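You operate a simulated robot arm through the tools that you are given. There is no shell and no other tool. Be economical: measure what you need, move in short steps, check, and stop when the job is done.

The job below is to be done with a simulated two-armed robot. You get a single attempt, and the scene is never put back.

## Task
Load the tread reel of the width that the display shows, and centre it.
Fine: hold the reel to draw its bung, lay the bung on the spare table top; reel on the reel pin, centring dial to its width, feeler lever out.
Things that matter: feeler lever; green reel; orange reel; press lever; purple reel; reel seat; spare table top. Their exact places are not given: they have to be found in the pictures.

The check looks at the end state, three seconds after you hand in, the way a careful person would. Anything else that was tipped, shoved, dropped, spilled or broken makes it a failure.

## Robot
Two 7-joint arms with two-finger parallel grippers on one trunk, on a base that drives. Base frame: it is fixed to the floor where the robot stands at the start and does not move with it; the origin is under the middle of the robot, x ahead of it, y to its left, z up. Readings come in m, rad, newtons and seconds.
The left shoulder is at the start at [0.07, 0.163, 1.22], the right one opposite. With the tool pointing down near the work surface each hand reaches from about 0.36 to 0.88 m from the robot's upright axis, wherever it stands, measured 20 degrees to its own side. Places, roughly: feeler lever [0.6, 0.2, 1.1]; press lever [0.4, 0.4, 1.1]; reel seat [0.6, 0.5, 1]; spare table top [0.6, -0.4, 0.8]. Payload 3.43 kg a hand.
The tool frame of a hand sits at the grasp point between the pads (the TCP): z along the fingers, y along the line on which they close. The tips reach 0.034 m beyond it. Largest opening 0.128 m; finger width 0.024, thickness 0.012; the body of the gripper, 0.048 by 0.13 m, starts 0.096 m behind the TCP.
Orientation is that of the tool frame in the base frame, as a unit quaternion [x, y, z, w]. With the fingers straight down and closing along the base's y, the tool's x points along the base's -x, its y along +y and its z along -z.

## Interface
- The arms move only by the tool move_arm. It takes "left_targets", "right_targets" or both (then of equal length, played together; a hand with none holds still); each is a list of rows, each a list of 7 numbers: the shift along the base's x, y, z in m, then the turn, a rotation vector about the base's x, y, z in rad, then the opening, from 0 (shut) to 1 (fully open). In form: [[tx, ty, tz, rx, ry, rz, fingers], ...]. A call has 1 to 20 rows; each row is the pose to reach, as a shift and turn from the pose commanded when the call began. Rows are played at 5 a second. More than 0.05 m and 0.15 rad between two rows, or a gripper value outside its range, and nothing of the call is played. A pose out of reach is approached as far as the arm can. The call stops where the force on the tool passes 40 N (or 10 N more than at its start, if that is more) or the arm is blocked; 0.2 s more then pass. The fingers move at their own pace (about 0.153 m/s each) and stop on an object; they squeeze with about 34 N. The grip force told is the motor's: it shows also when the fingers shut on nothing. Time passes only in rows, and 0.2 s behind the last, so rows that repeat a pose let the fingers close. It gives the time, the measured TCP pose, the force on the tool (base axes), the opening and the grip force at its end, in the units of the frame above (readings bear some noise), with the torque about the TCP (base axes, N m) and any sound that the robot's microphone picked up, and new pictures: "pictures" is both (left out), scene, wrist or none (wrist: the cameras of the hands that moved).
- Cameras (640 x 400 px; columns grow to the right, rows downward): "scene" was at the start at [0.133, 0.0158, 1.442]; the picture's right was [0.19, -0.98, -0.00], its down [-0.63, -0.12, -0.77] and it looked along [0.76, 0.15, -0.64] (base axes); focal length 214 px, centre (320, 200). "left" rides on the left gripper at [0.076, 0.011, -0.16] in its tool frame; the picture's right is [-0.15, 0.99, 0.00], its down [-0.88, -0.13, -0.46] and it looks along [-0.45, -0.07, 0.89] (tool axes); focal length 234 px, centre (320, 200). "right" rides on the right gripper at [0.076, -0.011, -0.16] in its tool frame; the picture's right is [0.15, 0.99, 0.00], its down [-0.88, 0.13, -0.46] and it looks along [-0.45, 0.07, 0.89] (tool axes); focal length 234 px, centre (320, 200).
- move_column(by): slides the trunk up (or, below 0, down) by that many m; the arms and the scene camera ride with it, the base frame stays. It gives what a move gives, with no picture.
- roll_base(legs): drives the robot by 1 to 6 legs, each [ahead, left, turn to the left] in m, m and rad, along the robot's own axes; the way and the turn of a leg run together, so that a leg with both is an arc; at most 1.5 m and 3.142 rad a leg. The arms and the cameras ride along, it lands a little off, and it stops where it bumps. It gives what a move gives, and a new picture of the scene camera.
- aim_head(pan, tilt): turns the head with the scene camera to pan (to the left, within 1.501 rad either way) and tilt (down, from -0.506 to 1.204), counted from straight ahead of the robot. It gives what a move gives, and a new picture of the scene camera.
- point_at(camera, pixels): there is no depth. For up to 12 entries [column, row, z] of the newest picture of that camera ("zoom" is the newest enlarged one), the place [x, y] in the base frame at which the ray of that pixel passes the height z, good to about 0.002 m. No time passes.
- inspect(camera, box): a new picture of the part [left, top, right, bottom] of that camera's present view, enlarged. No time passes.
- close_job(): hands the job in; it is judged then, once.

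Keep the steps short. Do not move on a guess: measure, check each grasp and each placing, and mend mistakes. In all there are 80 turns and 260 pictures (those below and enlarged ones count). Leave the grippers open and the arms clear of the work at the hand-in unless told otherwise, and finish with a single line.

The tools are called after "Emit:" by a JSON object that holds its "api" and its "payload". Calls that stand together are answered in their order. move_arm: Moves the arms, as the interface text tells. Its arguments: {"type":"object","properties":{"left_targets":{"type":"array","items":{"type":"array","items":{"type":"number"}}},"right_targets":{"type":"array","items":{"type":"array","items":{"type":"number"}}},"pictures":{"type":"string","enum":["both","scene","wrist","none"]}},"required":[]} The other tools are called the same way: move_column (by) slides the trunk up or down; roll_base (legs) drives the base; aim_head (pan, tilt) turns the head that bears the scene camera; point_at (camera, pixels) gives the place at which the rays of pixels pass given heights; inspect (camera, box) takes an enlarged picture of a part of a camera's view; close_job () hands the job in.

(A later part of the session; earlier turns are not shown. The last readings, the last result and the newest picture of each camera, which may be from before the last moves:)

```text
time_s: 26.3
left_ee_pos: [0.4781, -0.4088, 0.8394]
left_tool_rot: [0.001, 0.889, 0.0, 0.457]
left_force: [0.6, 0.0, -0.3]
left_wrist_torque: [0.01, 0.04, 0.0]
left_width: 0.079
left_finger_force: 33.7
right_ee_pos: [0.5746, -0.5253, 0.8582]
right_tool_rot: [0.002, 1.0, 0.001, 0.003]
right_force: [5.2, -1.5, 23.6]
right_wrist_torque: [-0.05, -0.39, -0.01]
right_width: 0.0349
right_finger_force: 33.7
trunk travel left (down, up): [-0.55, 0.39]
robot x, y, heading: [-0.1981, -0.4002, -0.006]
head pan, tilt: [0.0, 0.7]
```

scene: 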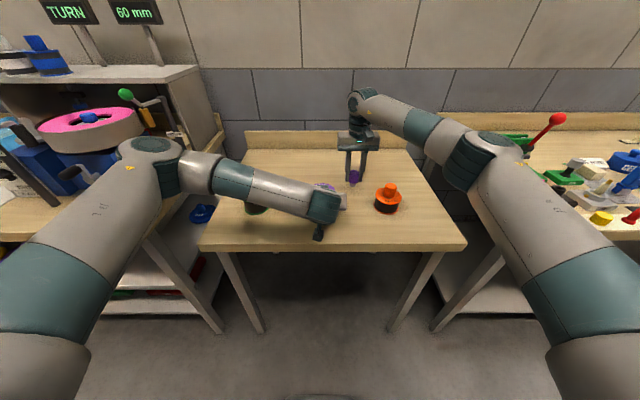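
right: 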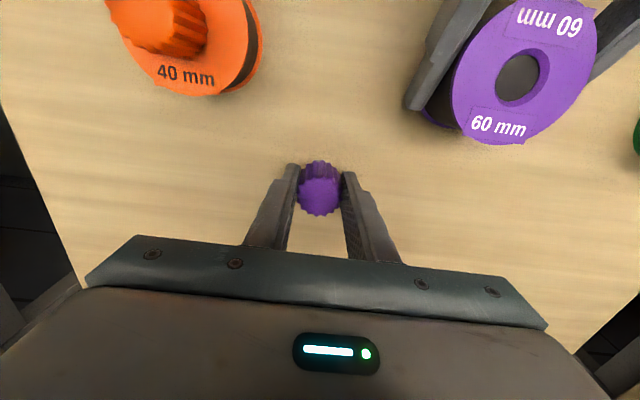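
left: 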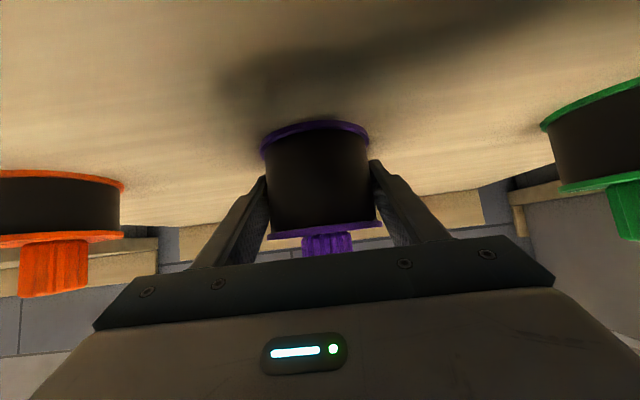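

Contact is firm. I'll relax 3 mm, open, rise clear and retreat right.

Emit:
{"api": "move_arm", "payload": {"right_targets": [[0, 0, 0.003, 0, 0, 0, 0.1], [0, 0, 0.003, 0, 0, 0, 0.3], [0, 0, 0.003, 0, 0, 0, 0.5], [0, 0, 0.003, 0, 0, 0, 0.6], [0, 0, 0.045, 0, 0, 0, 0.6], [0, 0, 0.09, 0, 0, 0, 0.6], [0, 0, 0.135, 0, 0, 0, 0.6], [0, 0, 0.135, 0, 0, 0, 0.6]]}}

Emit:
{"api": "inspect", "payload": {"camera": "scene", "box": [300, 110, 428, 230]}}

```text
time_s: 28.1
left_ee_pos: [0.4791, -0.4086, 0.8373]
left_tool_rot: [0.002, 0.889, -0.001, 0.457]
left_force: [1.0, 0.3, -0.1]
left_wrist_torque: [-0.05, -0.02, 0.03]
left_width: 0.0789
left_finger_force: 33.9
right_ee_pos: [0.5761, -0.5254, 0.988]
right_tool_rot: [0.001, 1.0, 0.0, 0.0]
right_force: [-0.4, 0.4, -1.0]
right_wrist_torque: [0.01, 0.0, -0.01]
right_width: 0.0768
right_finger_force: 0.2
trunk travel left (down, up): [-0.55, 0.39]
robot x, y, heading: [-0.1999, -0.3987, 0.0]
head pan, tilt: [0.0, 0.7]
```

scene: 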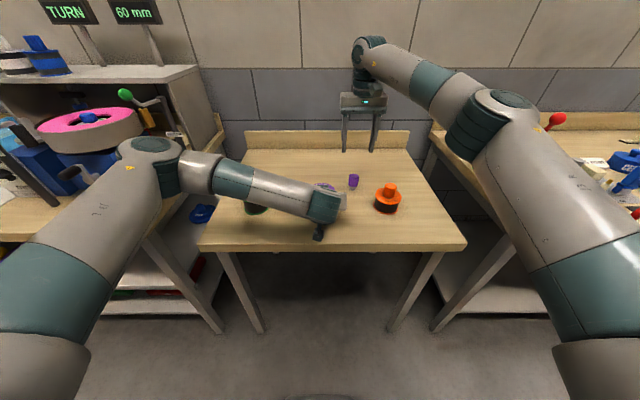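
right: 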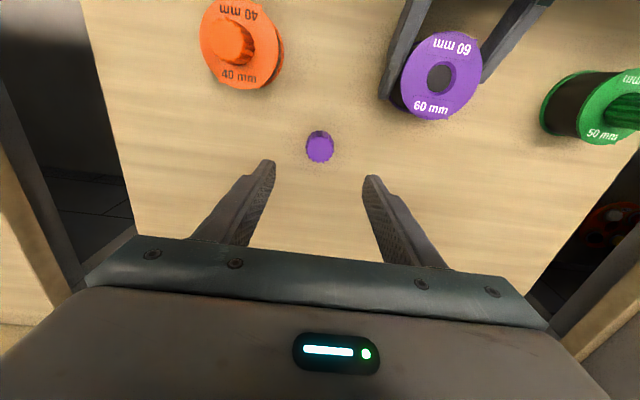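

```text
3.33 times, centred on (364, 170) of scene
```

zoom: 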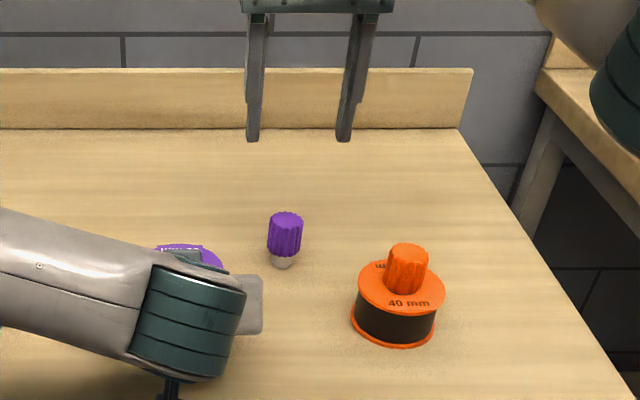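

The bung stands well at (0.575,-0.525). Now I release the reel with the left hand, back out along the fingers, rise and turn upright, while the right hand withdraws to its side.

Emit:
{"api": "move_arm", "payload": {"left_targets": [[0, 0, 0, 0, 0, 0, 0.8], [0, 0, 0, 0, 0, 0, 1], [0, 0, 0, 0, 0, 0, 1], [-0.033, 0, 0.023, 0, 0, 0, 1], [-0.065, 0, 0.047, 0, 0, 0, 1], [-0.098, 0, 0.07, 0, 0, 0, 1], [-0.13, 0, 0.093, 0, 0, 0, 1], [-0.13, 0, 0.14, 0, 0.1, 0, 1], [-0.12, 0, 0.18, 0, 0.24, 0, 1], [-0.11, 0, 0.22, 0, 0.38, 0, 1], [-0.1, 0, 0.25, 0, 0.52, 0, 1], [-0.09, 0, 0.26, 0, 0.66, 0, 1], [-0.08, 0, 0.26, 0, 0.8, 0, 1], [-0.06, 0, 0.26, 0, 0.95, 0, 1], [-0.06, 0, 0.26, 0, 0.95, 0, 1]], "right_targets": [[0, 0, 0.04, 0, 0, 0, 0.6], [0, 0, 0.08, 0, 0, 0, 0.6], [-0.02, -0.04, 0.09, 0, 0, 0, 0.6], [-0.05, -0.08, 0.09, 0, 0, 0, 0.6], [-0.08, -0.12, 0.1, 0, 0, 0, 0.6], [-0.11, -0.16, 0.1, 0, 0, 0, 0.6], [-0.14, -0.2, 0.1, 0, 0, 0, 0.6], [-0.17, -0.22, 0.12, 0, 0, 0, 0.6], [-0.17, -0.24, 0.13, 0, 0, 0, 0.6], [-0.17, -0.24, 0.13, 0, 0, 0, 0.6], [-0.17, -0.24, 0.13, 0, 0, 0, 0.6], [-0.17, -0.24, 0.13, 0, 0, 0, 0.6], [-0.17, -0.24, 0.13, 0, 0, 0, 0.6], [-0.17, -0.24, 0.13, 0, 0, 0, 0.6], [-0.17, -0.24, 0.13, 0, 0, 0, 0.6]]}}

```text
refused: row 5 steps farther than a row can; nothing moved
```

Emit:
{"api": "move_arm", "payload": {"left_targets": [[0, 0, 0, 0, 0, 0, 0.8], [0, 0, 0, 0, 0, 0, 1], [0, 0, 0, 0, 0, 0, 1], [-0.033, 0, 0.023, 0, 0, 0, 1], [-0.065, 0, 0.047, 0, 0, 0, 1], [-0.098, 0, 0.07, 0, 0, 0, 1], [-0.13, 0, 0.093, 0, 0, 0, 1], [-0.13, 0, 0.14, 0, 0.1, 0, 1], [-0.12, 0, 0.18, 0, 0.24, 0, 1], [-0.11, 0, 0.22, 0, 0.38, 0, 1], [-0.1, 0, 0.25, 0, 0.52, 0, 1], [-0.09, 0, 0.26, 0, 0.66, 0, 1], [-0.08, 0, 0.26, 0, 0.8, 0, 1], [-0.06, 0, 0.26, 0, 0.95, 0, 1], [-0.06, 0, 0.26, 0, 0.95, 0, 1]], "right_targets": [[0, 0, 0.04, 0, 0, 0, 0.6], [0, 0, 0.08, 0, 0, 0, 0.6], [-0.02, -0.04, 0.09, 0, 0, 0, 0.6], [-0.04, -0.08, 0.09, 0, 0, 0, 0.6], [-0.06, -0.12, 0.09, 0, 0, 0, 0.6], [-0.08, -0.16, 0.09, 0, 0, 0, 0.6], [-0.1, -0.2, 0.1, 0, 0, 0, 0.6], [-0.13, -0.22, 0.12, 0, 0, 0, 0.6], [-0.17, -0.24, 0.13, 0, 0, 0, 0.6], [-0.17, -0.24, 0.13, 0, 0, 0, 0.6], [-0.17, -0.24, 0.13, 0, 0, 0, 0.6], [-0.17, -0.24, 0.13, 0, 0, 0, 0.6], [-0.17, -0.24, 0.13, 0, 0, 0, 0.6], [-0.17, -0.24, 0.13, 0, 0, 0, 0.6], [-0.17, -0.24, 0.13, 0, 0, 0, 0.6]]}}

```text
time_s: 31.3
left_ee_pos: [0.4173, -0.4098, 1.1]
left_tool_rot: [0.0, 1.0, 0.0, -0.001]
left_force: [0.1, 0.2, 0.0]
left_wrist_torque: [0.01, -0.02, -0.01]
left_width: 0.1277
left_finger_force: 0.0
right_ee_pos: [0.4033, -0.7643, 1.1209]
right_tool_rot: [0.002, 1.0, 0.0, 0.0]
right_force: [0.2, -0.3, 1.0]
right_wrist_torque: [-0.02, 0.0, -0.01]
right_width: 0.0765
right_finger_force: 0.1
trunk travel left (down, up): [-0.55, 0.39]
robot x, y, heading: [-0.2004, -0.3988, -0.005]
head pan, tilt: [0.0, 0.7]
```

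scene: 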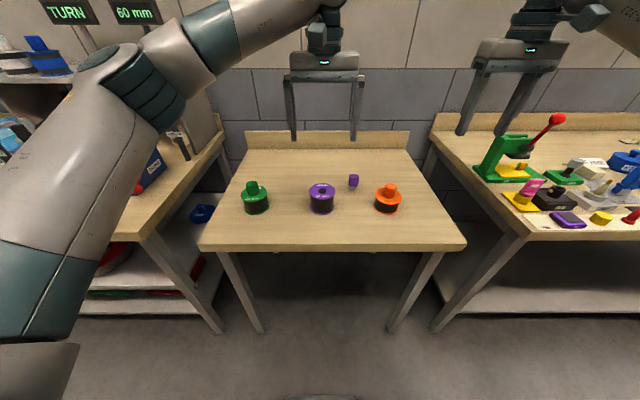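
right: 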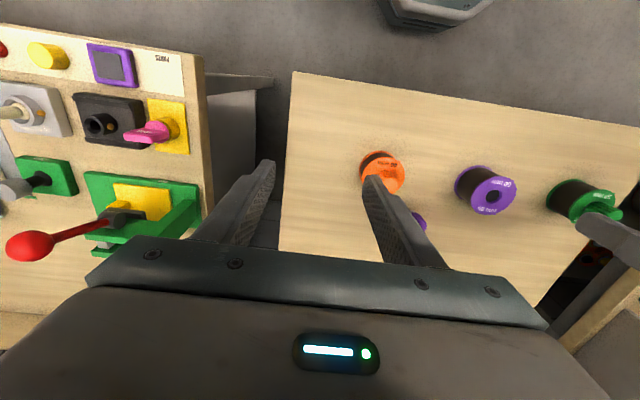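
left: 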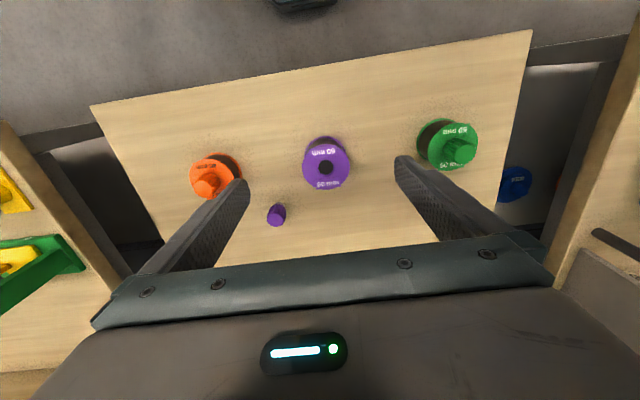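

Reel, bung and other reels all stand properly. Before fetching the reel I'll survey the machine. Raise the trunk so the hands clear it, then drive left.

Emit:
{"api": "move_column", "payload": {"by": 0.3}}

Emit:
{"api": "roll_base", "payload": {"legs": [[0, 0.65, 0]]}}

Emit:
{"api": "aim_head", "payload": {"pan": 0.25, "tilt": 0.8}}

Emit:
{"api": "inspect", "payload": {"camera": "left", "box": [0, 0, 640, 400]}}

```text
time_s: 34.3
left_ee_pos: [0.419, -0.4097, 1.3998]
left_tool_rot: [0.001, 1.0, 0.0, 0.0]
left_force: [0.3, -0.2, -0.1]
left_wrist_torque: [0.02, 0.02, -0.02]
left_width: 0.1282
left_finger_force: 0.1
right_ee_pos: [0.4042, -0.7649, 1.4198]
right_tool_rot: [0.002, 1.0, 0.0, 0.0]
right_force: [0.1, 0.1, 0.2]
right_wrist_torque: [-0.01, 0.02, 0.0]
right_width: 0.0768
right_finger_force: 0.0
trunk travel left (down, up): [-0.85, 0.09]
robot x, y, heading: [-0.2034, -0.4004, -0.007]
head pan, tilt: [0.0, 0.7]
```

```text
time_s: 38.0
left_ee_pos: [0.4238, 0.2403, 1.401]
left_tool_rot: [0.006, 1.0, -0.001, -0.001]
left_force: [-0.3, -0.2, 0.6]
left_wrist_torque: [0.02, -0.02, -0.01]
left_width: 0.1279
left_finger_force: 0.0
right_ee_pos: [0.4061, -0.115, 1.4191]
right_tool_rot: [0.007, 1.0, 0.002, 0.0]
right_force: [0.6, -0.6, 0.3]
right_wrist_torque: [-0.01, 0.01, 0.02]
right_width: 0.0766
right_finger_force: 0.1
trunk travel left (down, up): [-0.85, 0.09]
robot x, y, heading: [-0.1998, 0.26, -0.019]
head pan, tilt: [0.0, 0.7]
```

scene: 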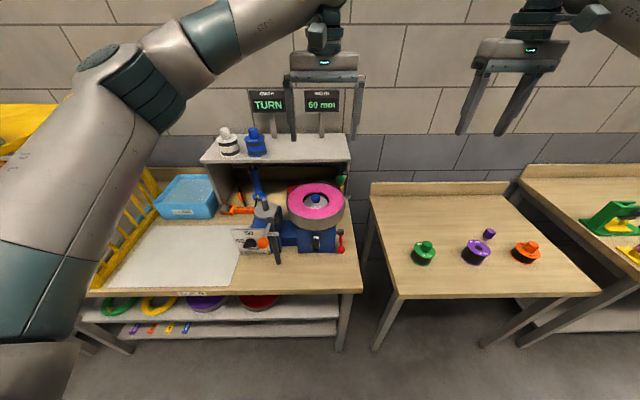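

```text
time_s: 38.7
left_ee_pos: [0.4237, 0.2412, 1.4004]
left_tool_rot: [0.007, 1.0, 0.0, 0.001]
left_force: [-0.3, 0.0, -1.0]
left_wrist_torque: [0.01, -0.01, 0.0]
left_width: 0.1282
left_finger_force: 0.1
right_ee_pos: [0.4056, -0.113, 1.4197]
right_tool_rot: [0.007, 1.0, 0.0, 0.0]
right_force: [1.2, -0.3, 0.1]
right_wrist_torque: [0.02, 0.01, 0.02]
right_width: 0.0765
right_finger_force: 0.0
trunk travel left (down, up): [-0.85, 0.09]
robot x, y, heading: [-0.1951, 0.2535, -0.013]
head pan, tilt: [0.25, 0.799]
```

scene: 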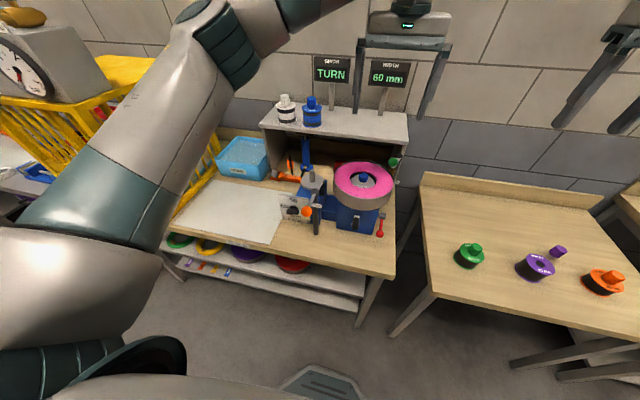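

```text
1.00 times, centred on (320, 200) of left
```

zoom: 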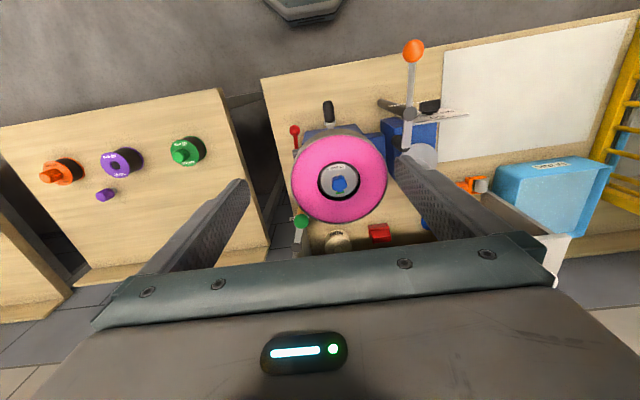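

The left finger hides the seat (about (425,155)). I'll shift the left hand 0.2 m left to look down on seat, press and dial.

Emit:
{"api": "move_arm", "payload": {"left_targets": [[-0.01, 0.045, 0, 0, 0, 0, 1], [-0.02, 0.09, 0, 0, 0, 0, 1], [-0.02, 0.14, 0, 0, 0, 0, 1], [-0.02, 0.19, 0, 0, 0, 0, 1], [-0.02, 0.22, 0, 0, 0, 0, 1], [-0.02, 0.22, 0, 0, 0, 0, 1]], "pictures": "wrist"}}

Emit:
{"api": "inspect", "payload": {"camera": "left", "box": [220, 40, 400, 152]}}

Emit:
{"api": "inspect", "payload": {"camera": "scene", "box": [260, 140, 420, 240]}}

```text
time_s: 40.1
left_ee_pos: [0.404, 0.4594, 1.3983]
left_tool_rot: [0.006, 1.0, 0.001, 0.0]
left_force: [0.5, -0.2, -0.8]
left_wrist_torque: [0.03, -0.01, 0.02]
left_width: 0.1281
left_finger_force: 0.0
right_ee_pos: [0.4051, -0.1143, 1.4193]
right_tool_rot: [0.006, 1.0, 0.001, 0.0]
right_force: [0.5, 1.3, -0.5]
right_wrist_torque: [0.04, -0.01, 0.02]
right_width: 0.0765
right_finger_force: 0.1
trunk travel left (down, up): [-0.85, 0.09]
robot x, y, heading: [-0.1992, 0.2592, -0.007]
head pan, tilt: [0.25, 0.799]
```

left: 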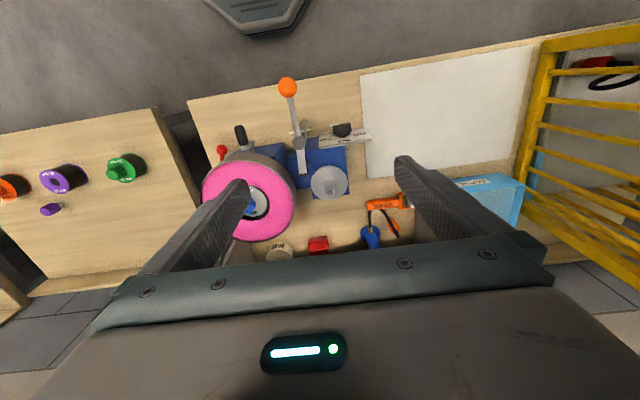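

```text
3.56 times, centred on (310, 96) of left
```

zoom: 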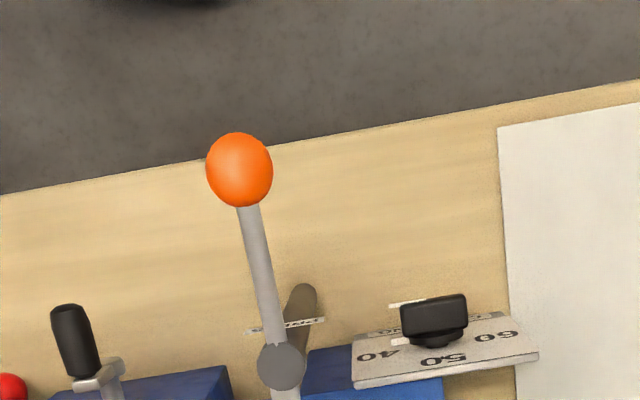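

```text
4.00 times, centred on (340, 190) of scene
```

zoom: 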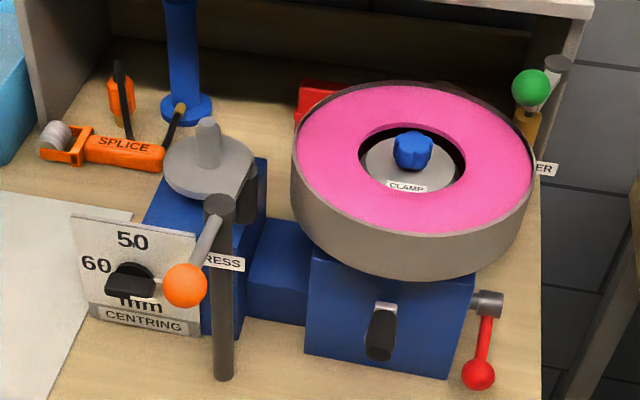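

Now the dial shows marks 60 (left), 50 (top), 40 (right). I'll zoom in on the seat and dial from both cameras.

Emit:
{"api": "inspect", "payload": {"camera": "left", "box": [260, 110, 388, 230]}}

Emit:
{"api": "point_at", "payload": {"camera": "zoom", "pixels": [[324, 200, 0.97]]}}

Emit:
{"api": "inspect", "payload": {"camera": "scene", "box": [270, 180, 334, 230]}}

```text
3.33 times, centred on (324, 170) of left
```

zoom: 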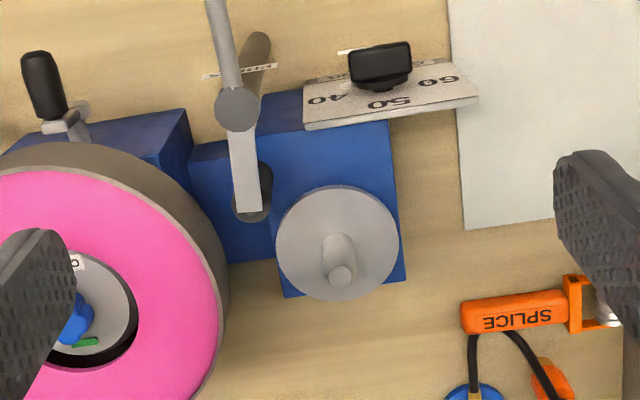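

```text
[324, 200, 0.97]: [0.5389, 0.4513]
```

```text
8.00 times, centred on (302, 205) of scene
```

zoom: 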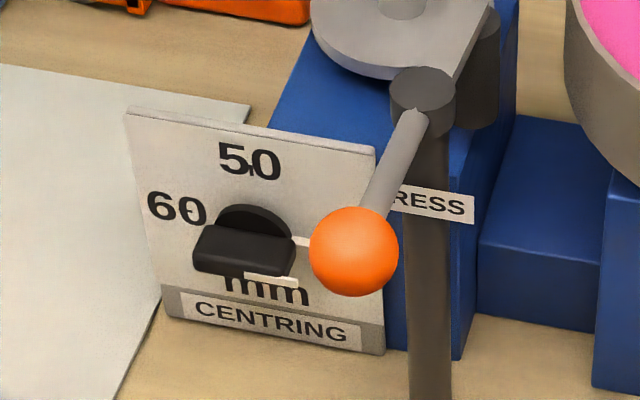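

I'll triangulate the key points (pin, disc, post, ball, dial knob, feeler) from the two cameras.

Emit:
{"api": "point_at", "payload": {"camera": "left", "pixels": [[330.3, 192.5, 1.0], [330.3, 192.5, 1.1], [329.4, 182.6, 0.95], [329.4, 182.6, 1.05], [299.4, 142.4, 1.0], [299.4, 142.4, 1.1], [288, 87, 1.0], [288, 87, 1.1], [342, 129.5, 0.9], [342, 129.5, 1.0]]}}

Emit:
{"api": "point_at", "payload": {"camera": "scene", "pixels": [[311.75, 171.25, 1.0], [311.75, 171.25, 1.1], [311.75, 181.25, 0.95], [311.75, 181.25, 1.05], [314.75, 191.75, 1.0], [314.75, 191.75, 1.1], [306, 211, 1.0], [306, 211, 1.1], [292.5, 210.75, 0.9], [292.5, 210.75, 1.0], [393, 162, 1.05], [393, 162, 1.15]]}}

```text
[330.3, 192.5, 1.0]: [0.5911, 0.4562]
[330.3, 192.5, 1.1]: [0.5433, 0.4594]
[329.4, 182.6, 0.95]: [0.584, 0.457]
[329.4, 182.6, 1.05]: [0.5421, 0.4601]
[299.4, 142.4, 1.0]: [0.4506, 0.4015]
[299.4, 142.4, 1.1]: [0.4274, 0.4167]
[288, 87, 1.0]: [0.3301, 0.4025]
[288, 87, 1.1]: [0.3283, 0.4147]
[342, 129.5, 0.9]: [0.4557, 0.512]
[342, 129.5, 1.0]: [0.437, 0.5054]
```

```text
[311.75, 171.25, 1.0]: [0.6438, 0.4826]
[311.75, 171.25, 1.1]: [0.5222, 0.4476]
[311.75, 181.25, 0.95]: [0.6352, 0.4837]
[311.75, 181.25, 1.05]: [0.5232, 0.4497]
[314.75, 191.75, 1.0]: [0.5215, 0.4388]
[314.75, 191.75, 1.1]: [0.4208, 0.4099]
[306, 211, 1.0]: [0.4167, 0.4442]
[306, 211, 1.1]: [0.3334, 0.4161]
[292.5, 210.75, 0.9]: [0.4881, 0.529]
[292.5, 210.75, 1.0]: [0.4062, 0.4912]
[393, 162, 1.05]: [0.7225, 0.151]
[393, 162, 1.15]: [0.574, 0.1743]
```

Results: pin at (0.555,0.459), disc top z≈1.02, pin top z≈1.07. Dial knob at (0.446,0.509,0.951). Press ball at (0.328,0.415,1.106), with the press post behind it and its roller clear of the seat. Next, a top look at the feeler with the right wrist camera.

Emit:
{"api": "move_arm", "payload": {"right_targets": [[0, 0.05, 0, 0, 0, 0, 0.6], [0, 0.1, 0, 0, 0, 0, 0.6], [0, 0.15, 0, 0, 0, 0, 0.6], [0, 0.2, 0, 0, 0, 0, 0.6], [0.03, 0.24, 0, 0, 0, 0, 0.8], [0.05, 0.26, 0, 0, 0, 0, 1], [0.05, 0.26, 0, 0, 0, 0, 1]]}}

Emit:
{"api": "inspect", "payload": {"camera": "right", "box": [220, 80, 420, 205]}}

```text
time_s: 41.7
left_ee_pos: [0.403, 0.4614, 1.3986]
left_tool_rot: [0.006, 1.0, 0.0, -0.001]
left_force: [0.2, 0.4, -0.6]
left_wrist_torque: [0.03, 0.0, 0.01]
left_width: 0.1277
left_finger_force: 0.0
right_ee_pos: [0.4555, 0.1455, 1.4183]
right_tool_rot: [0.006, 1.0, 0.001, 0.0]
right_force: [0.3, 0.3, 0.5]
right_wrist_torque: [0.01, 0.01, 0.03]
right_width: 0.1279
right_finger_force: 0.1
trunk travel left (down, up): [-0.85, 0.09]
robot x, y, heading: [-0.196, 0.2558, -0.013]
head pan, tilt: [0.25, 0.799]
```

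scene: 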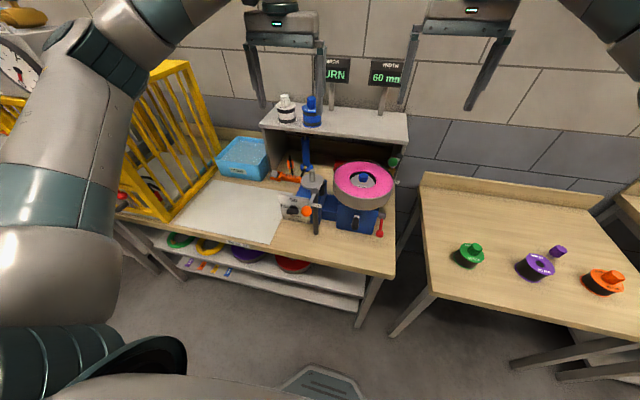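
right: 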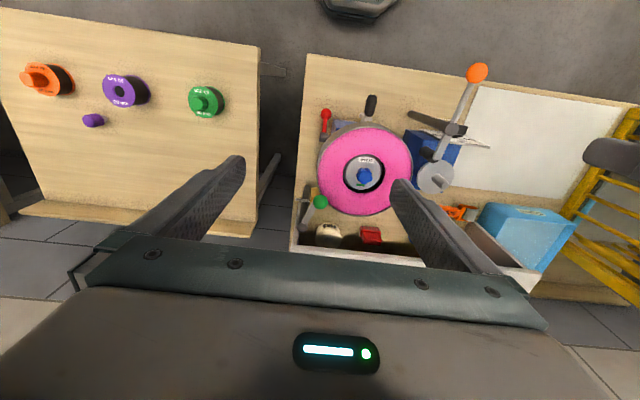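

```text
3.20 times, centred on (320, 142) of right
```

zoom: 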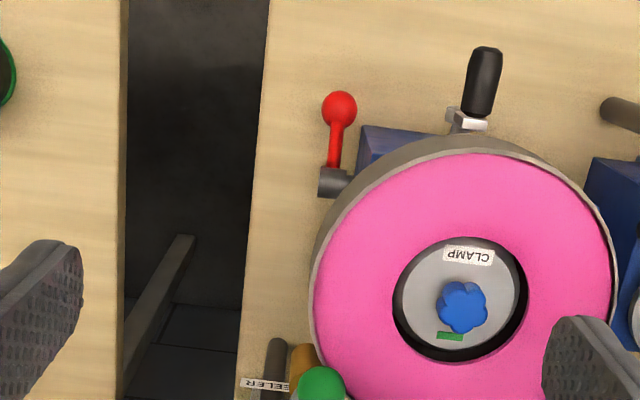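

The feeler is at the picture's lower edge (320,202). I'll move the right hand 0.13 m forward for a better view.

Emit:
{"api": "move_arm", "payload": {"right_targets": [[0.045, 0, 0, 0, 0, 0, 1], [0.09, 0, 0, 0, 0, 0, 1], [0.13, 0, 0, 0, 0, 0, 1], [0.13, 0, 0, 0, 0, 0, 1]], "pictures": "wrist"}}

Emit:
{"api": "inspect", "payload": {"camera": "right", "box": [240, 80, 400, 180]}}

Emit:
{"api": "inspect", "payload": {"camera": "scene", "box": [340, 140, 420, 190]}}

```text
time_s: 42.7
left_ee_pos: [0.4038, 0.4595, 1.398]
left_tool_rot: [0.006, 1.0, 0.001, -0.001]
left_force: [0.3, -0.9, -0.2]
left_wrist_torque: [0.08, -0.03, 0.0]
left_width: 0.1281
left_finger_force: 0.1
right_ee_pos: [0.5724, 0.1405, 1.4162]
right_tool_rot: [0.006, 1.0, 0.001, 0.0]
right_force: [0.0, -0.2, -0.6]
right_wrist_torque: [0.02, -0.02, 0.02]
right_width: 0.1282
right_finger_force: 0.1
right hand out of reach, approached as far as the arm can: row 3, 4
trunk travel left (down, up): [-0.85, 0.09]
robot x, y, heading: [-0.1938, 0.258, -0.015]
head pan, tilt: [0.25, 0.799]
```

right: 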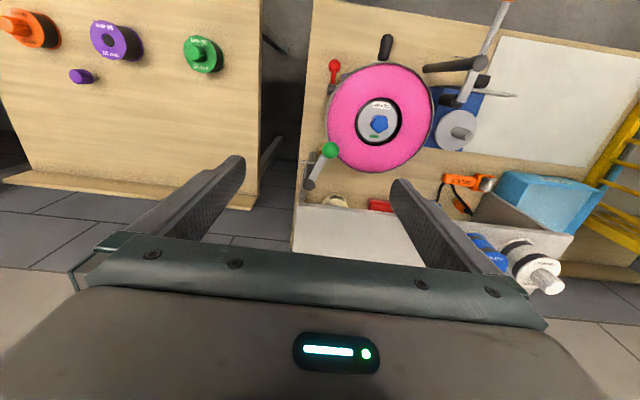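

```text
4.00 times, centred on (320, 130) of right
```

zoom: 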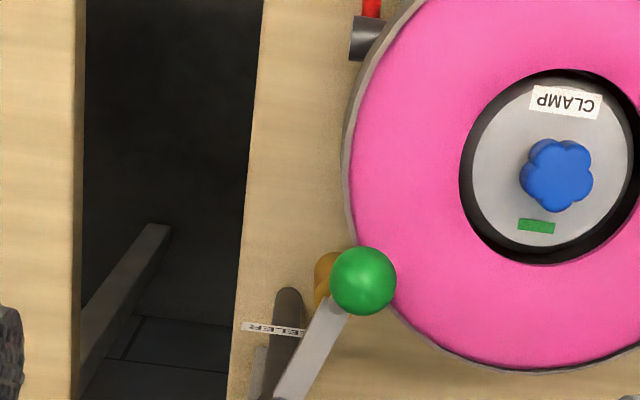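

```text
8.00 times, centred on (380, 165) of scene
```

zoom: 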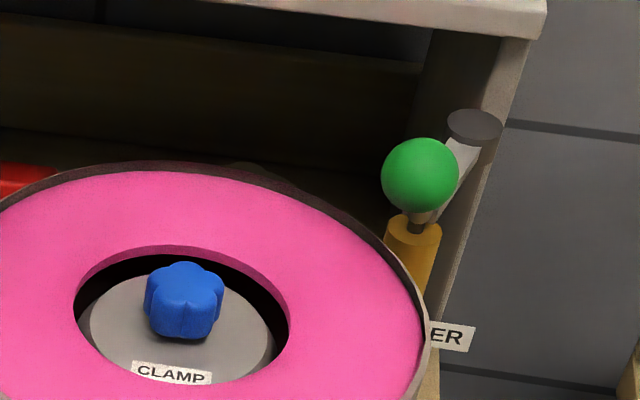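

The feeler ball leans over the drum edge, with its roller against the tyre. "Out" is swinging the ball away from the drum, toward -y. Measuring it.

Emit:
{"api": "point_at", "payload": {"camera": "right", "pixels": [[330.75, 150, 1.05], [330.75, 150, 1.15], [309, 184, 1.05], [309, 184, 1.15], [319, 168, 1.1], [380, 124, 1.1], [328, 116, 1.1]]}}

Emit:
{"api": "point_at", "payload": {"camera": "scene", "pixels": [[392.5, 162, 1.05], [392.5, 162, 1.15], [399.4, 155.6, 1.05], [399.4, 155.6, 1.15]]}}

Emit:
{"api": "inspect", "payload": {"camera": "right", "box": [270, 120, 370, 220]}}

```text
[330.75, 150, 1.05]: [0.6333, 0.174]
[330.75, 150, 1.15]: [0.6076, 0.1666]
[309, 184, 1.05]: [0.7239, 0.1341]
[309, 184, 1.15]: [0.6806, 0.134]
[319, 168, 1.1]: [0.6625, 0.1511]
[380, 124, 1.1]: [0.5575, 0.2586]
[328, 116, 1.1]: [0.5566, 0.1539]
```

```text
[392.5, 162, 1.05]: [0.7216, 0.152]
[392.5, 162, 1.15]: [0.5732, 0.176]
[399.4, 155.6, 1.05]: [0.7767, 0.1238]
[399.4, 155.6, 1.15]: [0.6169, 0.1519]
```

```text
4.00 times, centred on (320, 170) of right
```

zoom: 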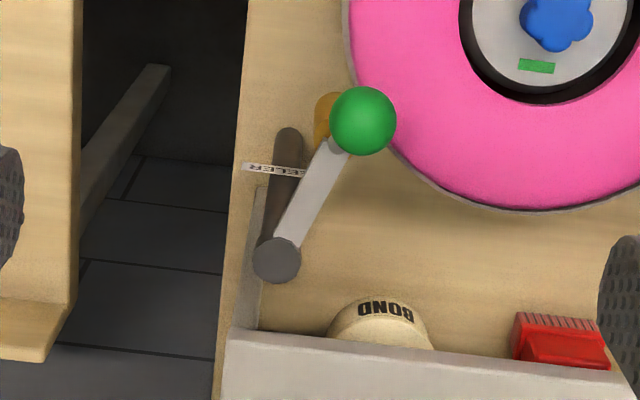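

Feeler: ball (0.615,0.169,1.122), post (0.704,0.134). I need the drum-top height to know how low fingers may go beside the ball.

Emit:
{"api": "point_at", "payload": {"camera": "right", "pixels": [[326, 118, 1.05], [433, 118, 1.05], [380, 63, 1.05], [380, 174, 1.05], [326, 118, 1.1], [433, 118, 1.1], [380, 63, 1.1], [380, 174, 1.1]]}}

Emit:
{"api": "point_at", "payload": {"camera": "scene", "pixels": [[333, 178, 1.05], [393.75, 181, 1.05], [364, 160, 1.05], [363, 198.75, 1.05], [333, 178, 1.1], [393.75, 181, 1.1], [364, 160, 1.1], [363, 198.75, 1.1]]}}

```text
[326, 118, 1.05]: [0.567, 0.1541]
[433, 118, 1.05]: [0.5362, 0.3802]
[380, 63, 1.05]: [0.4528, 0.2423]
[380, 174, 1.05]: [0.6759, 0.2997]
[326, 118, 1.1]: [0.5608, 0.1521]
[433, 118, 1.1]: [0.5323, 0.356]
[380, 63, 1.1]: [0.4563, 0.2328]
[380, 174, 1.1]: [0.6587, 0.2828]
```

```text
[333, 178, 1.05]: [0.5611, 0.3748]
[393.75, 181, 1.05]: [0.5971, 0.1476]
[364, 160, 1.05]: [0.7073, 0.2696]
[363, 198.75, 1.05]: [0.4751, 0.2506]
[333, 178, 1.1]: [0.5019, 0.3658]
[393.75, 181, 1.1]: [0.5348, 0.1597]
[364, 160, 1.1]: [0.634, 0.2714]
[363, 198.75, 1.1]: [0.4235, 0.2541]
```

Drum top is about 1.075 and the ball's centre 1.122, so I can grip the ball at its middle with the tips clear. I drive 0.08 m ahead for reach.

Emit:
{"api": "roll_base", "payload": {"legs": [[0.08, 0, 0]]}}

Emit:
{"api": "inspect", "payload": {"camera": "right", "box": [220, 40, 420, 165]}}

```text
time_s: 43.8
left_ee_pos: [0.4757, 0.4618, 1.403]
left_tool_rot: [0.006, 1.0, -0.001, 0.004]
left_force: [-0.5, 0.2, 0.6]
left_wrist_torque: [-0.01, -0.09, 0.03]
left_width: 0.1281
left_finger_force: 0.0
right_ee_pos: [0.6438, 0.1451, 1.4219]
right_tool_rot: [0.006, 1.0, 0.0, 0.003]
right_force: [-0.9, 0.9, 0.3]
right_wrist_torque: [-0.02, -0.07, -0.03]
right_width: 0.1278
right_finger_force: 0.0
trunk travel left (down, up): [-0.85, 0.09]
robot x, y, heading: [-0.1185, 0.2555, -0.013]
head pan, tilt: [0.25, 0.799]
```

scene: 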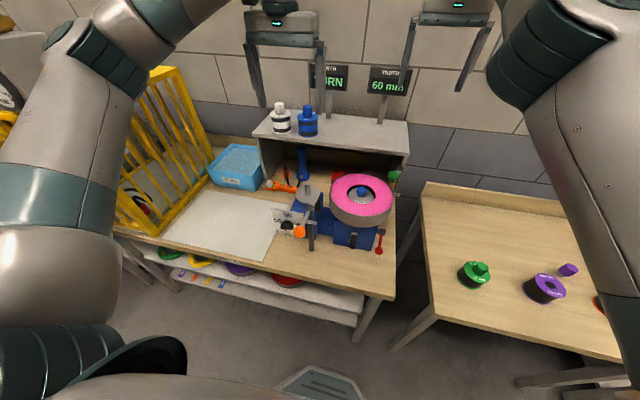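

```text
3.20 times, centred on (320, 102) of right
```

zoom: 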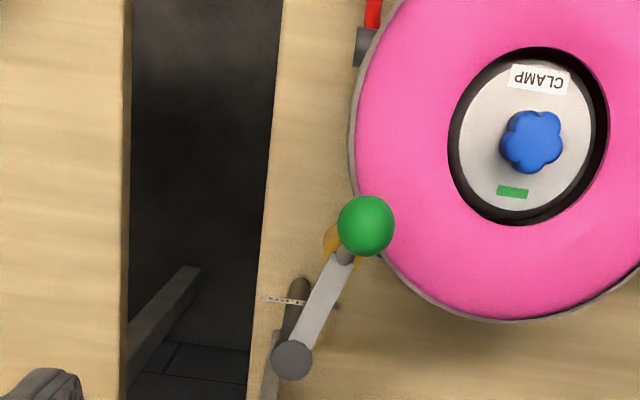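

Emit:
{"api": "point_at", "payload": {"camera": "zoom", "pixels": [[366, 226, 1.122], [336, 226, 1.122], [396, 226, 1.122], [292, 361, 1.095]]}}

Emit:
{"api": "inspect", "payload": {"camera": "scene", "box": [350, 150, 430, 200]}}

```text
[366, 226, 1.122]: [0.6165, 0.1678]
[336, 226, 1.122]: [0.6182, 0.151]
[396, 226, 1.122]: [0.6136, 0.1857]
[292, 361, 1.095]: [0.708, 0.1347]
```

```text
8.00 times, centred on (390, 175) of scene
```

zoom: 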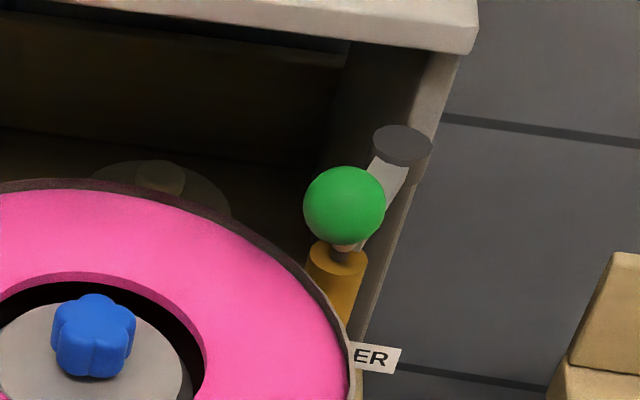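

Emit:
{"api": "point_at", "payload": {"camera": "scene", "pixels": [[393, 175.6, 1.11], [393, 175.6, 1.122], [393, 175.6, 1.135]]}}

Emit:
{"api": "move_arm", "payload": {"right_targets": [[-0.02, 0.012, -0.045, 0, 0, 0, 0.8], [-0.03, 0.024, -0.09, 0, 0, 0, 0.7], [-0.035, 0.027, -0.135, 0, 0, 0, 0.65], [-0.035, 0.027, -0.18, 0, 0, 0, 0.65], [-0.035, 0.027, -0.21, 0, 0, 0, 0.65], [-0.035, 0.027, -0.21, 0, 0, 0, 0.65]]}}

```text
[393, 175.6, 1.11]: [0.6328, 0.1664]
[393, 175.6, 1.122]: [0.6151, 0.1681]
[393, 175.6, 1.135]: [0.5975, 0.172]
```

```text
refused: row 1 steps farther than a row can; nothing moved
```

Ball confirmed at (0.616,0.168,1.122). Re-issuing with smaller steps.

Emit:
{"api": "move_arm", "payload": {"right_targets": [[-0.02, 0.01, -0.04, 0, 0, 0, 0.8], [-0.035, 0.02, -0.08, 0, 0, 0, 0.7], [-0.04, 0.025, -0.125, 0, 0, 0, 0.65], [-0.04, 0.025, -0.17, 0, 0, 0, 0.65], [-0.04, 0.025, -0.2, 0, 0, 0, 0.65], [-0.04, 0.025, -0.2, 0, 0, 0, 0.65]]}}

```text
time_s: 45.2
left_ee_pos: [0.4842, 0.462, 1.3984]
left_tool_rot: [0.005, 1.0, -0.001, 0.001]
left_force: [0.1, 0.3, -1.0]
left_wrist_torque: [0.0, 0.01, 0.03]
left_width: 0.1279
left_finger_force: 0.1
right_ee_pos: [0.6912, 0.1669, 1.2568]
right_tool_rot: [0.006, 1.0, 0.0, -0.001]
right_force: [0.3, 0.2, 0.1]
right_wrist_torque: [-0.04, 0.0, -0.02]
right_width: 0.0833
right_finger_force: 0.0
right hand out of reach, approached as far as the arm can: row 1, 2, 3, 4, 5, 6
trunk travel left (down, up): [-0.85, 0.09]
robot x, y, heading: [-0.1156, 0.2561, -0.015]
head pan, tilt: [0.25, 0.799]
```

scene: 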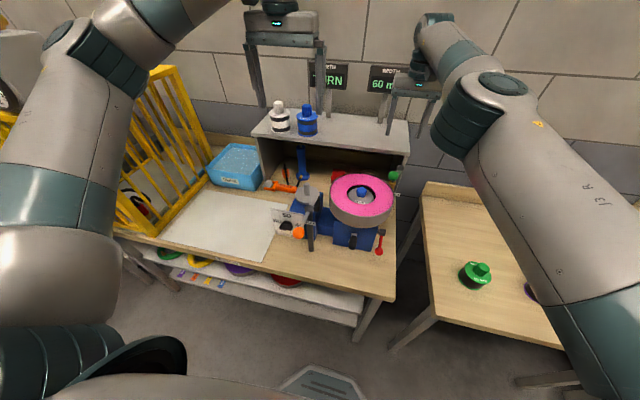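
right: 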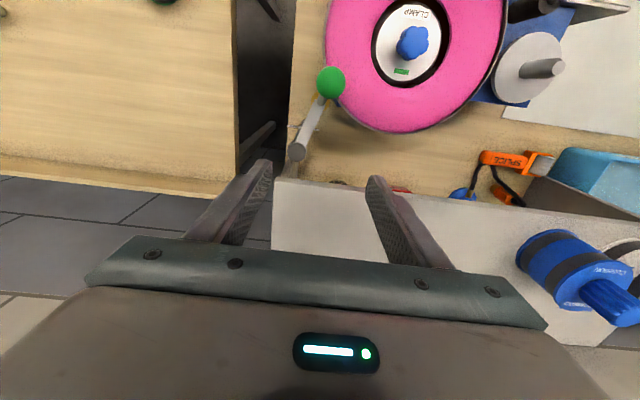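

The commanded pose was further out than measured. I'll pull back in x to see where it lands.

Emit:
{"api": "move_arm", "payload": {"right_targets": [[-0.045, 0, 0.02, 0, 0, 0, 0.65], [-0.085, 0, 0.02, 0, 0, 0, 0.65], [-0.085, 0, 0.02, 0, 0, 0, 0.65]], "pictures": "wrist"}}

```text
time_s: 46.0
left_ee_pos: [0.4823, 0.4616, 1.3984]
left_tool_rot: [0.005, 1.0, 0.001, 0.0]
left_force: [-0.2, 0.0, -0.1]
left_wrist_torque: [0.01, -0.01, 0.0]
left_width: 0.1282
left_finger_force: 0.0
right_ee_pos: [0.6853, 0.1792, 1.2781]
right_tool_rot: [0.007, 1.0, 0.0, -0.001]
right_force: [-0.3, 1.0, -0.9]
right_wrist_torque: [-0.01, -0.01, -0.03]
right_width: 0.0834
right_finger_force: 0.1
right hand out of reach, approached as far as the arm can: row 1, 2, 3
trunk travel left (down, up): [-0.85, 0.09]
robot x, y, heading: [-0.1185, 0.2582, -0.009]
head pan, tilt: [0.25, 0.799]
```

right: 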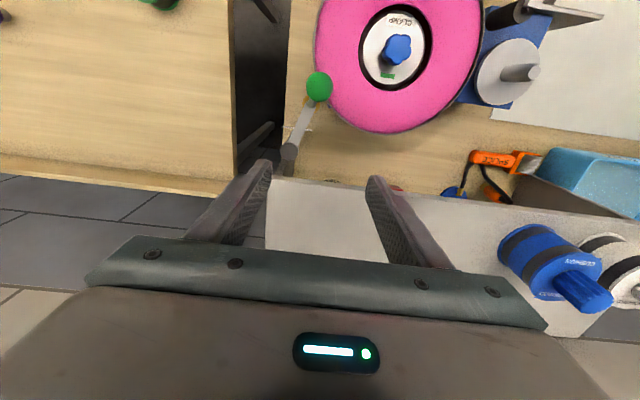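

Emit:
{"api": "move_arm", "payload": {"right_targets": [[-0.03, -0.01, 0, 0, 0, 0, 0.65], [-0.06, -0.01, 0, 0, 0, 0, 0.65], [-0.09, -0.01, 0, 0, 0, 0, 0.65], [-0.09, -0.01, 0, 0, 0, 0, 0.65]], "pictures": "wrist"}}

```text
time_s: 47.0
left_ee_pos: [0.4833, 0.4613, 1.3991]
left_tool_rot: [0.005, 1.0, 0.0, 0.001]
left_force: [-0.4, -0.5, 0.3]
left_wrist_torque: [-0.02, -0.01, -0.04]
left_width: 0.128
left_finger_force: 0.0
right_ee_pos: [0.6833, 0.1825, 1.2825]
right_tool_rot: [0.006, 1.0, 0.0, -0.001]
right_force: [0.1, -0.2, 0.7]
right_wrist_torque: [-0.01, -0.02, -0.01]
right_width: 0.0834
right_finger_force: 0.2
right hand out of reach, approached as far as the arm can: row 1, 2, 3, 4
trunk travel left (down, up): [-0.85, 0.09]
robot x, y, heading: [-0.1221, 0.2572, -0.009]
head pan, tilt: [0.25, 0.799]
```

right: 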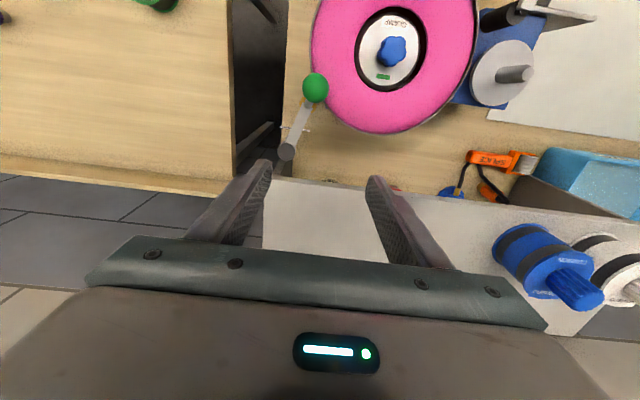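

The hand doesn't follow backward commands, so the solver seems caught by a joint limit. I'll look at the arm.

Emit:
{"api": "aim_head", "payload": {"pan": -0.1, "tilt": 0.5}}

```text
time_s: 47.8
left_ee_pos: [0.4821, 0.461, 1.4001]
left_tool_rot: [0.005, 1.0, -0.001, 0.001]
left_force: [0.1, 0.0, 0.0]
left_wrist_torque: [-0.03, -0.02, 0.03]
left_width: 0.1279
left_finger_force: 0.1
right_ee_pos: [0.6827, 0.1832, 1.2815]
right_tool_rot: [0.006, 1.0, 0.0, -0.001]
right_force: [0.0, 0.0, -0.6]
right_wrist_torque: [0.02, -0.02, 0.0]
right_width: 0.0829
right_finger_force: 0.2
trunk travel left (down, up): [-0.85, 0.09]
robot x, y, heading: [-0.1189, 0.2587, -0.013]
head pan, tilt: [-0.099, 0.499]
```

scene: 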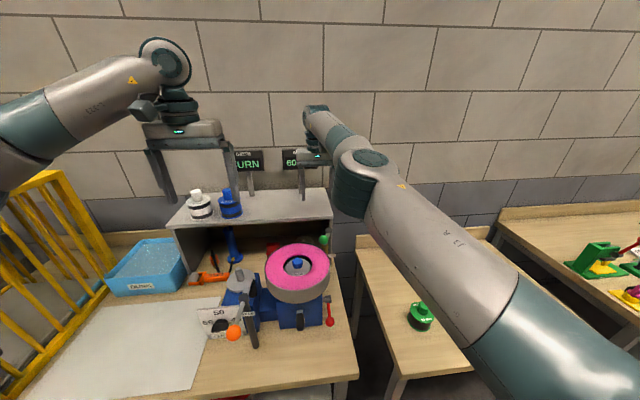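

Emit:
{"api": "move_arm", "payload": {"right_targets": [[0.02, -0.03, 0.02, 0, 0, 0, 0.65], [0.04, -0.06, 0.04, 0, 0, 0, 0.65], [0.06, -0.09, 0.06, 0, 0, 0, 0.65], [0.08, -0.12, 0.08, 0, 0, 0, 0.65], [0.1, -0.15, 0.1, 0, 0, 0, 0.65], [0.1, -0.15, 0.1, 0, 0, 0, 0.65]], "pictures": "scene"}}

```text
time_s: 49.2
left_ee_pos: [0.482, 0.4598, 1.3998]
left_tool_rot: [0.005, 1.0, 0.0, 0.001]
left_force: [-0.6, -0.1, 0.2]
left_wrist_torque: [0.04, 0.01, 0.0]
left_width: 0.1279
left_finger_force: 0.1
right_ee_pos: [0.6858, 0.0575, 1.3366]
right_tool_rot: [0.006, 1.0, 0.0, 0.001]
right_force: [-0.1, -0.3, 1.0]
right_wrist_torque: [-0.01, -0.04, -0.05]
right_width: 0.0832
right_finger_force: 0.1
right hand out of reach, approached as far as the arm can: row 1, 2, 3, 4, 5, 6
trunk travel left (down, up): [-0.85, 0.09]
robot x, y, heading: [-0.1179, 0.2567, -0.011]
head pan, tilt: [-0.099, 0.499]
```

scene: 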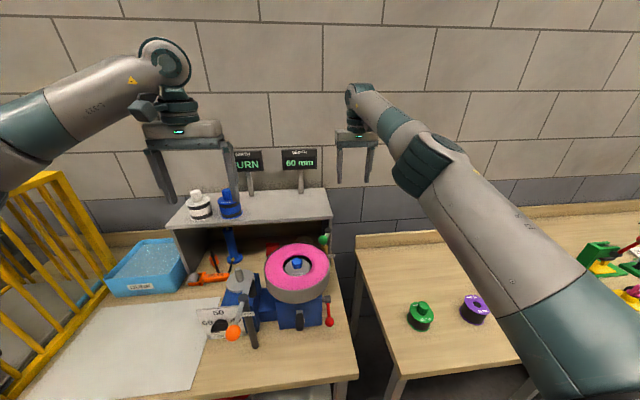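

Emit:
{"api": "move_arm", "payload": {"right_targets": [[-0.045, 0, 0, 0, 0, 0, 0.65], [-0.09, 0, 0, 0, 0, 0, 0.65], [-0.13, 0, 0, 0, 0, 0, 0.65], [-0.13, 0, 0, 0, 0, 0, 0.65]], "pictures": "none"}}

```text
time_s: 50.2
left_ee_pos: [0.4844, 0.4593, 1.3998]
left_tool_rot: [0.005, 1.0, 0.0, -0.001]
left_force: [0.3, 0.1, -0.3]
left_wrist_torque: [0.04, -0.01, 0.0]
left_width: 0.1278
left_finger_force: 0.1
right_ee_pos: [0.5595, 0.058, 1.337]
right_tool_rot: [0.007, 1.0, 0.001, 0.001]
right_force: [0.6, -0.9, 1.1]
right_wrist_torque: [0.07, 0.01, 0.02]
right_width: 0.0833
right_finger_force: 0.0
trunk travel left (down, up): [-0.85, 0.09]
robot x, y, heading: [-0.1182, 0.2581, -0.017]
head pan, tilt: [-0.099, 0.499]
```

It follows again now (0.5595,0.058,1.337). I'll lower first over the free gap, then move sideways above the ball.

Emit:
{"api": "move_arm", "payload": {"right_targets": [[0, 0, -0.045, 0, 0, 0, 0.65], [0, 0, -0.09, 0, 0, 0, 0.65], [0, 0, -0.13, 0, 0, 0, 0.65], [0.02, 0.04, -0.13, 0, 0, 0, 0.65], [0.04, 0.075, -0.13, 0, 0, 0, 0.65], [0.057, 0.11, -0.13, 0, 0, 0, 0.65], [0.057, 0.11, -0.13, 0, 0, 0, 0.65]]}}

```text
time_s: 51.8
left_ee_pos: [0.4824, 0.4608, 1.3991]
left_tool_rot: [0.004, 1.0, 0.0, 0.001]
left_force: [0.4, -0.1, -0.3]
left_wrist_torque: [0.0, -0.01, 0.01]
left_width: 0.1279
left_finger_force: 0.0
right_ee_pos: [0.614, 0.1723, 1.2082]
right_tool_rot: [0.006, 1.0, 0.0, 0.001]
right_force: [-0.1, -0.1, 0.4]
right_wrist_torque: [-0.01, 0.0, -0.02]
right_width: 0.0832
right_finger_force: 0.0
trunk travel left (down, up): [-0.85, 0.09]
robot x, y, heading: [-0.119, 0.2582, -0.013]
head pan, tilt: [-0.099, 0.499]
```

scene: 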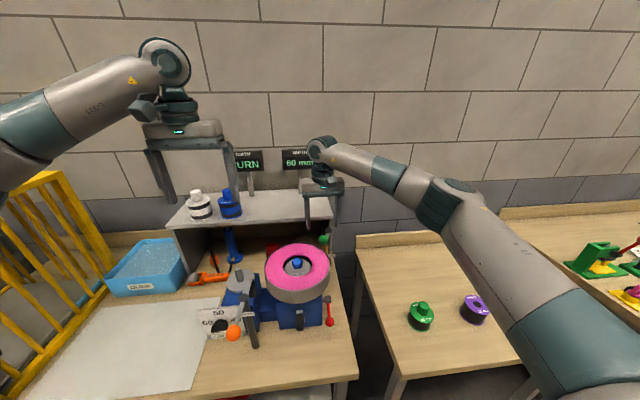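
right: 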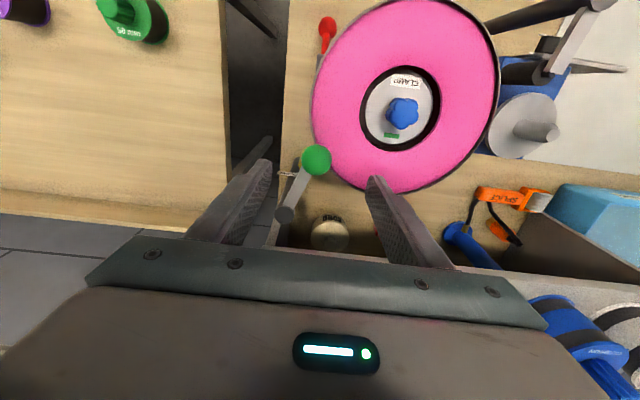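

Right over the ball (316,160). Lower 0.08 m and close gently.

Emit:
{"api": "move_arm", "payload": {"right_targets": [[0.002, -0.003, -0.04, 0, 0, 0, 0.65], [0.002, -0.003, -0.078, 0, 0, 0, 0.65], [0.002, -0.003, -0.078, 0, 0, 0, 0.65], [0.002, -0.003, -0.078, 0, 0, 0, 0.45], [0.002, -0.003, -0.078, 0, 0, 0, 0.25], [0.002, -0.003, -0.078, 0, 0, 0, 0.2], [0.002, -0.003, -0.078, 0, 0, 0, 0.2]]}}

```text
time_s: 53.4
left_ee_pos: [0.4818, 0.462, 1.3985]
left_tool_rot: [0.006, 1.0, -0.001, 0.001]
left_force: [-0.5, -0.1, 0.4]
left_wrist_torque: [-0.01, 0.02, -0.01]
left_width: 0.1282
left_finger_force: 0.1
right_ee_pos: [0.6145, 0.1684, 1.1309]
right_tool_rot: [0.005, 1.0, -0.001, 0.001]
right_force: [-1.6, 0.7, 0.8]
right_wrist_torque: [0.06, 0.15, 0.08]
right_width: 0.0329
right_finger_force: 45.3
trunk travel left (down, up): [-0.85, 0.09]
robot x, y, heading: [-0.1178, 0.2609, -0.013]
head pan, tilt: [-0.099, 0.499]
```

scene: 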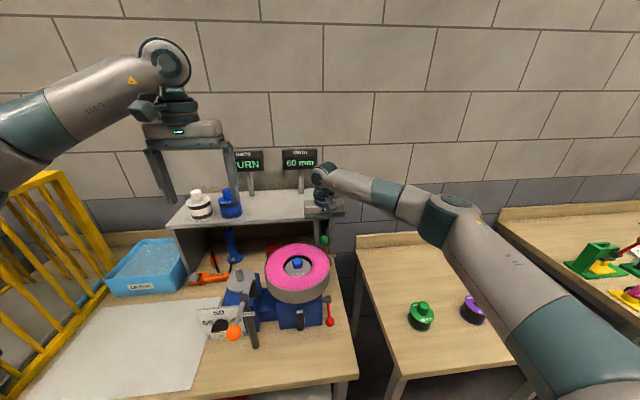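
right: 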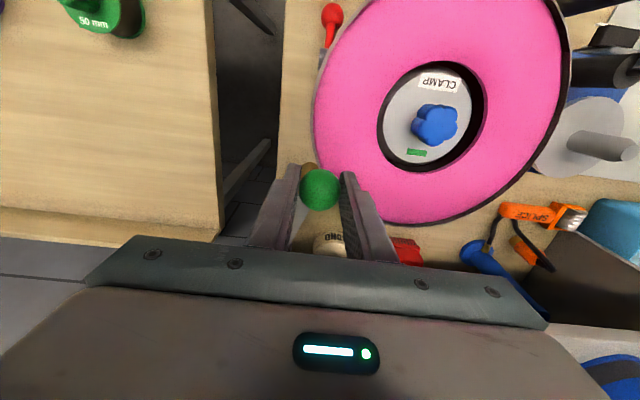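

Ball gripped (33 mm). Now I swing it along its arc about the post, away from the drum, turning the hand with it.

Emit:
{"api": "move_arm", "payload": {"right_targets": [[-0.004, -0.014, 0, 0, 0, 0.14, 0.2], [-0.006, -0.028, 0, 0, 0, 0.28, 0.2], [-0.006, -0.043, 0, 0, 0, 0.42, 0.2], [-0.003, -0.057, 0, 0, 0, 0.56, 0.2], [0.001, -0.071, 0, 0, 0, 0.7, 0.2], [0.001, -0.071, 0, 0, 0, 0.7, 0.2]]}}

```text
time_s: 54.8
left_ee_pos: [0.4813, 0.4616, 1.3993]
left_tool_rot: [0.005, 1.0, 0.0, 0.001]
left_force: [0.6, -1.1, 0.2]
left_wrist_torque: [-0.01, 0.01, 0.0]
left_width: 0.1281
left_finger_force: 0.0
right_ee_pos: [0.6131, 0.1052, 1.1301]
right_tool_rot: [-0.305, 0.952, 0.0, 0.001]
right_force: [-1.4, 3.5, 6.8]
right_wrist_torque: [0.32, -0.21, 0.33]
right_width: 0.0331
right_finger_force: 45.7
right hand out of reach, approached as far as the arm can: row 5, 6
trunk travel left (down, up): [-0.85, 0.09]
robot x, y, heading: [-0.1187, 0.2585, -0.008]
head pan, tilt: [-0.099, 0.499]
```

scene: 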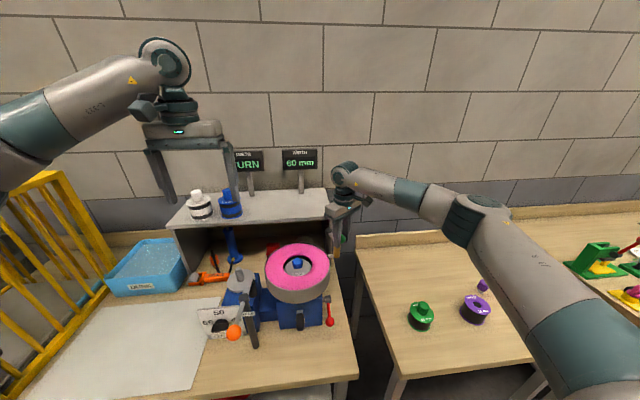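
right: 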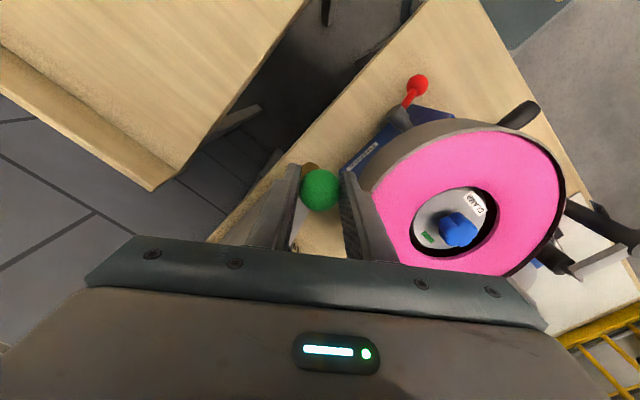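

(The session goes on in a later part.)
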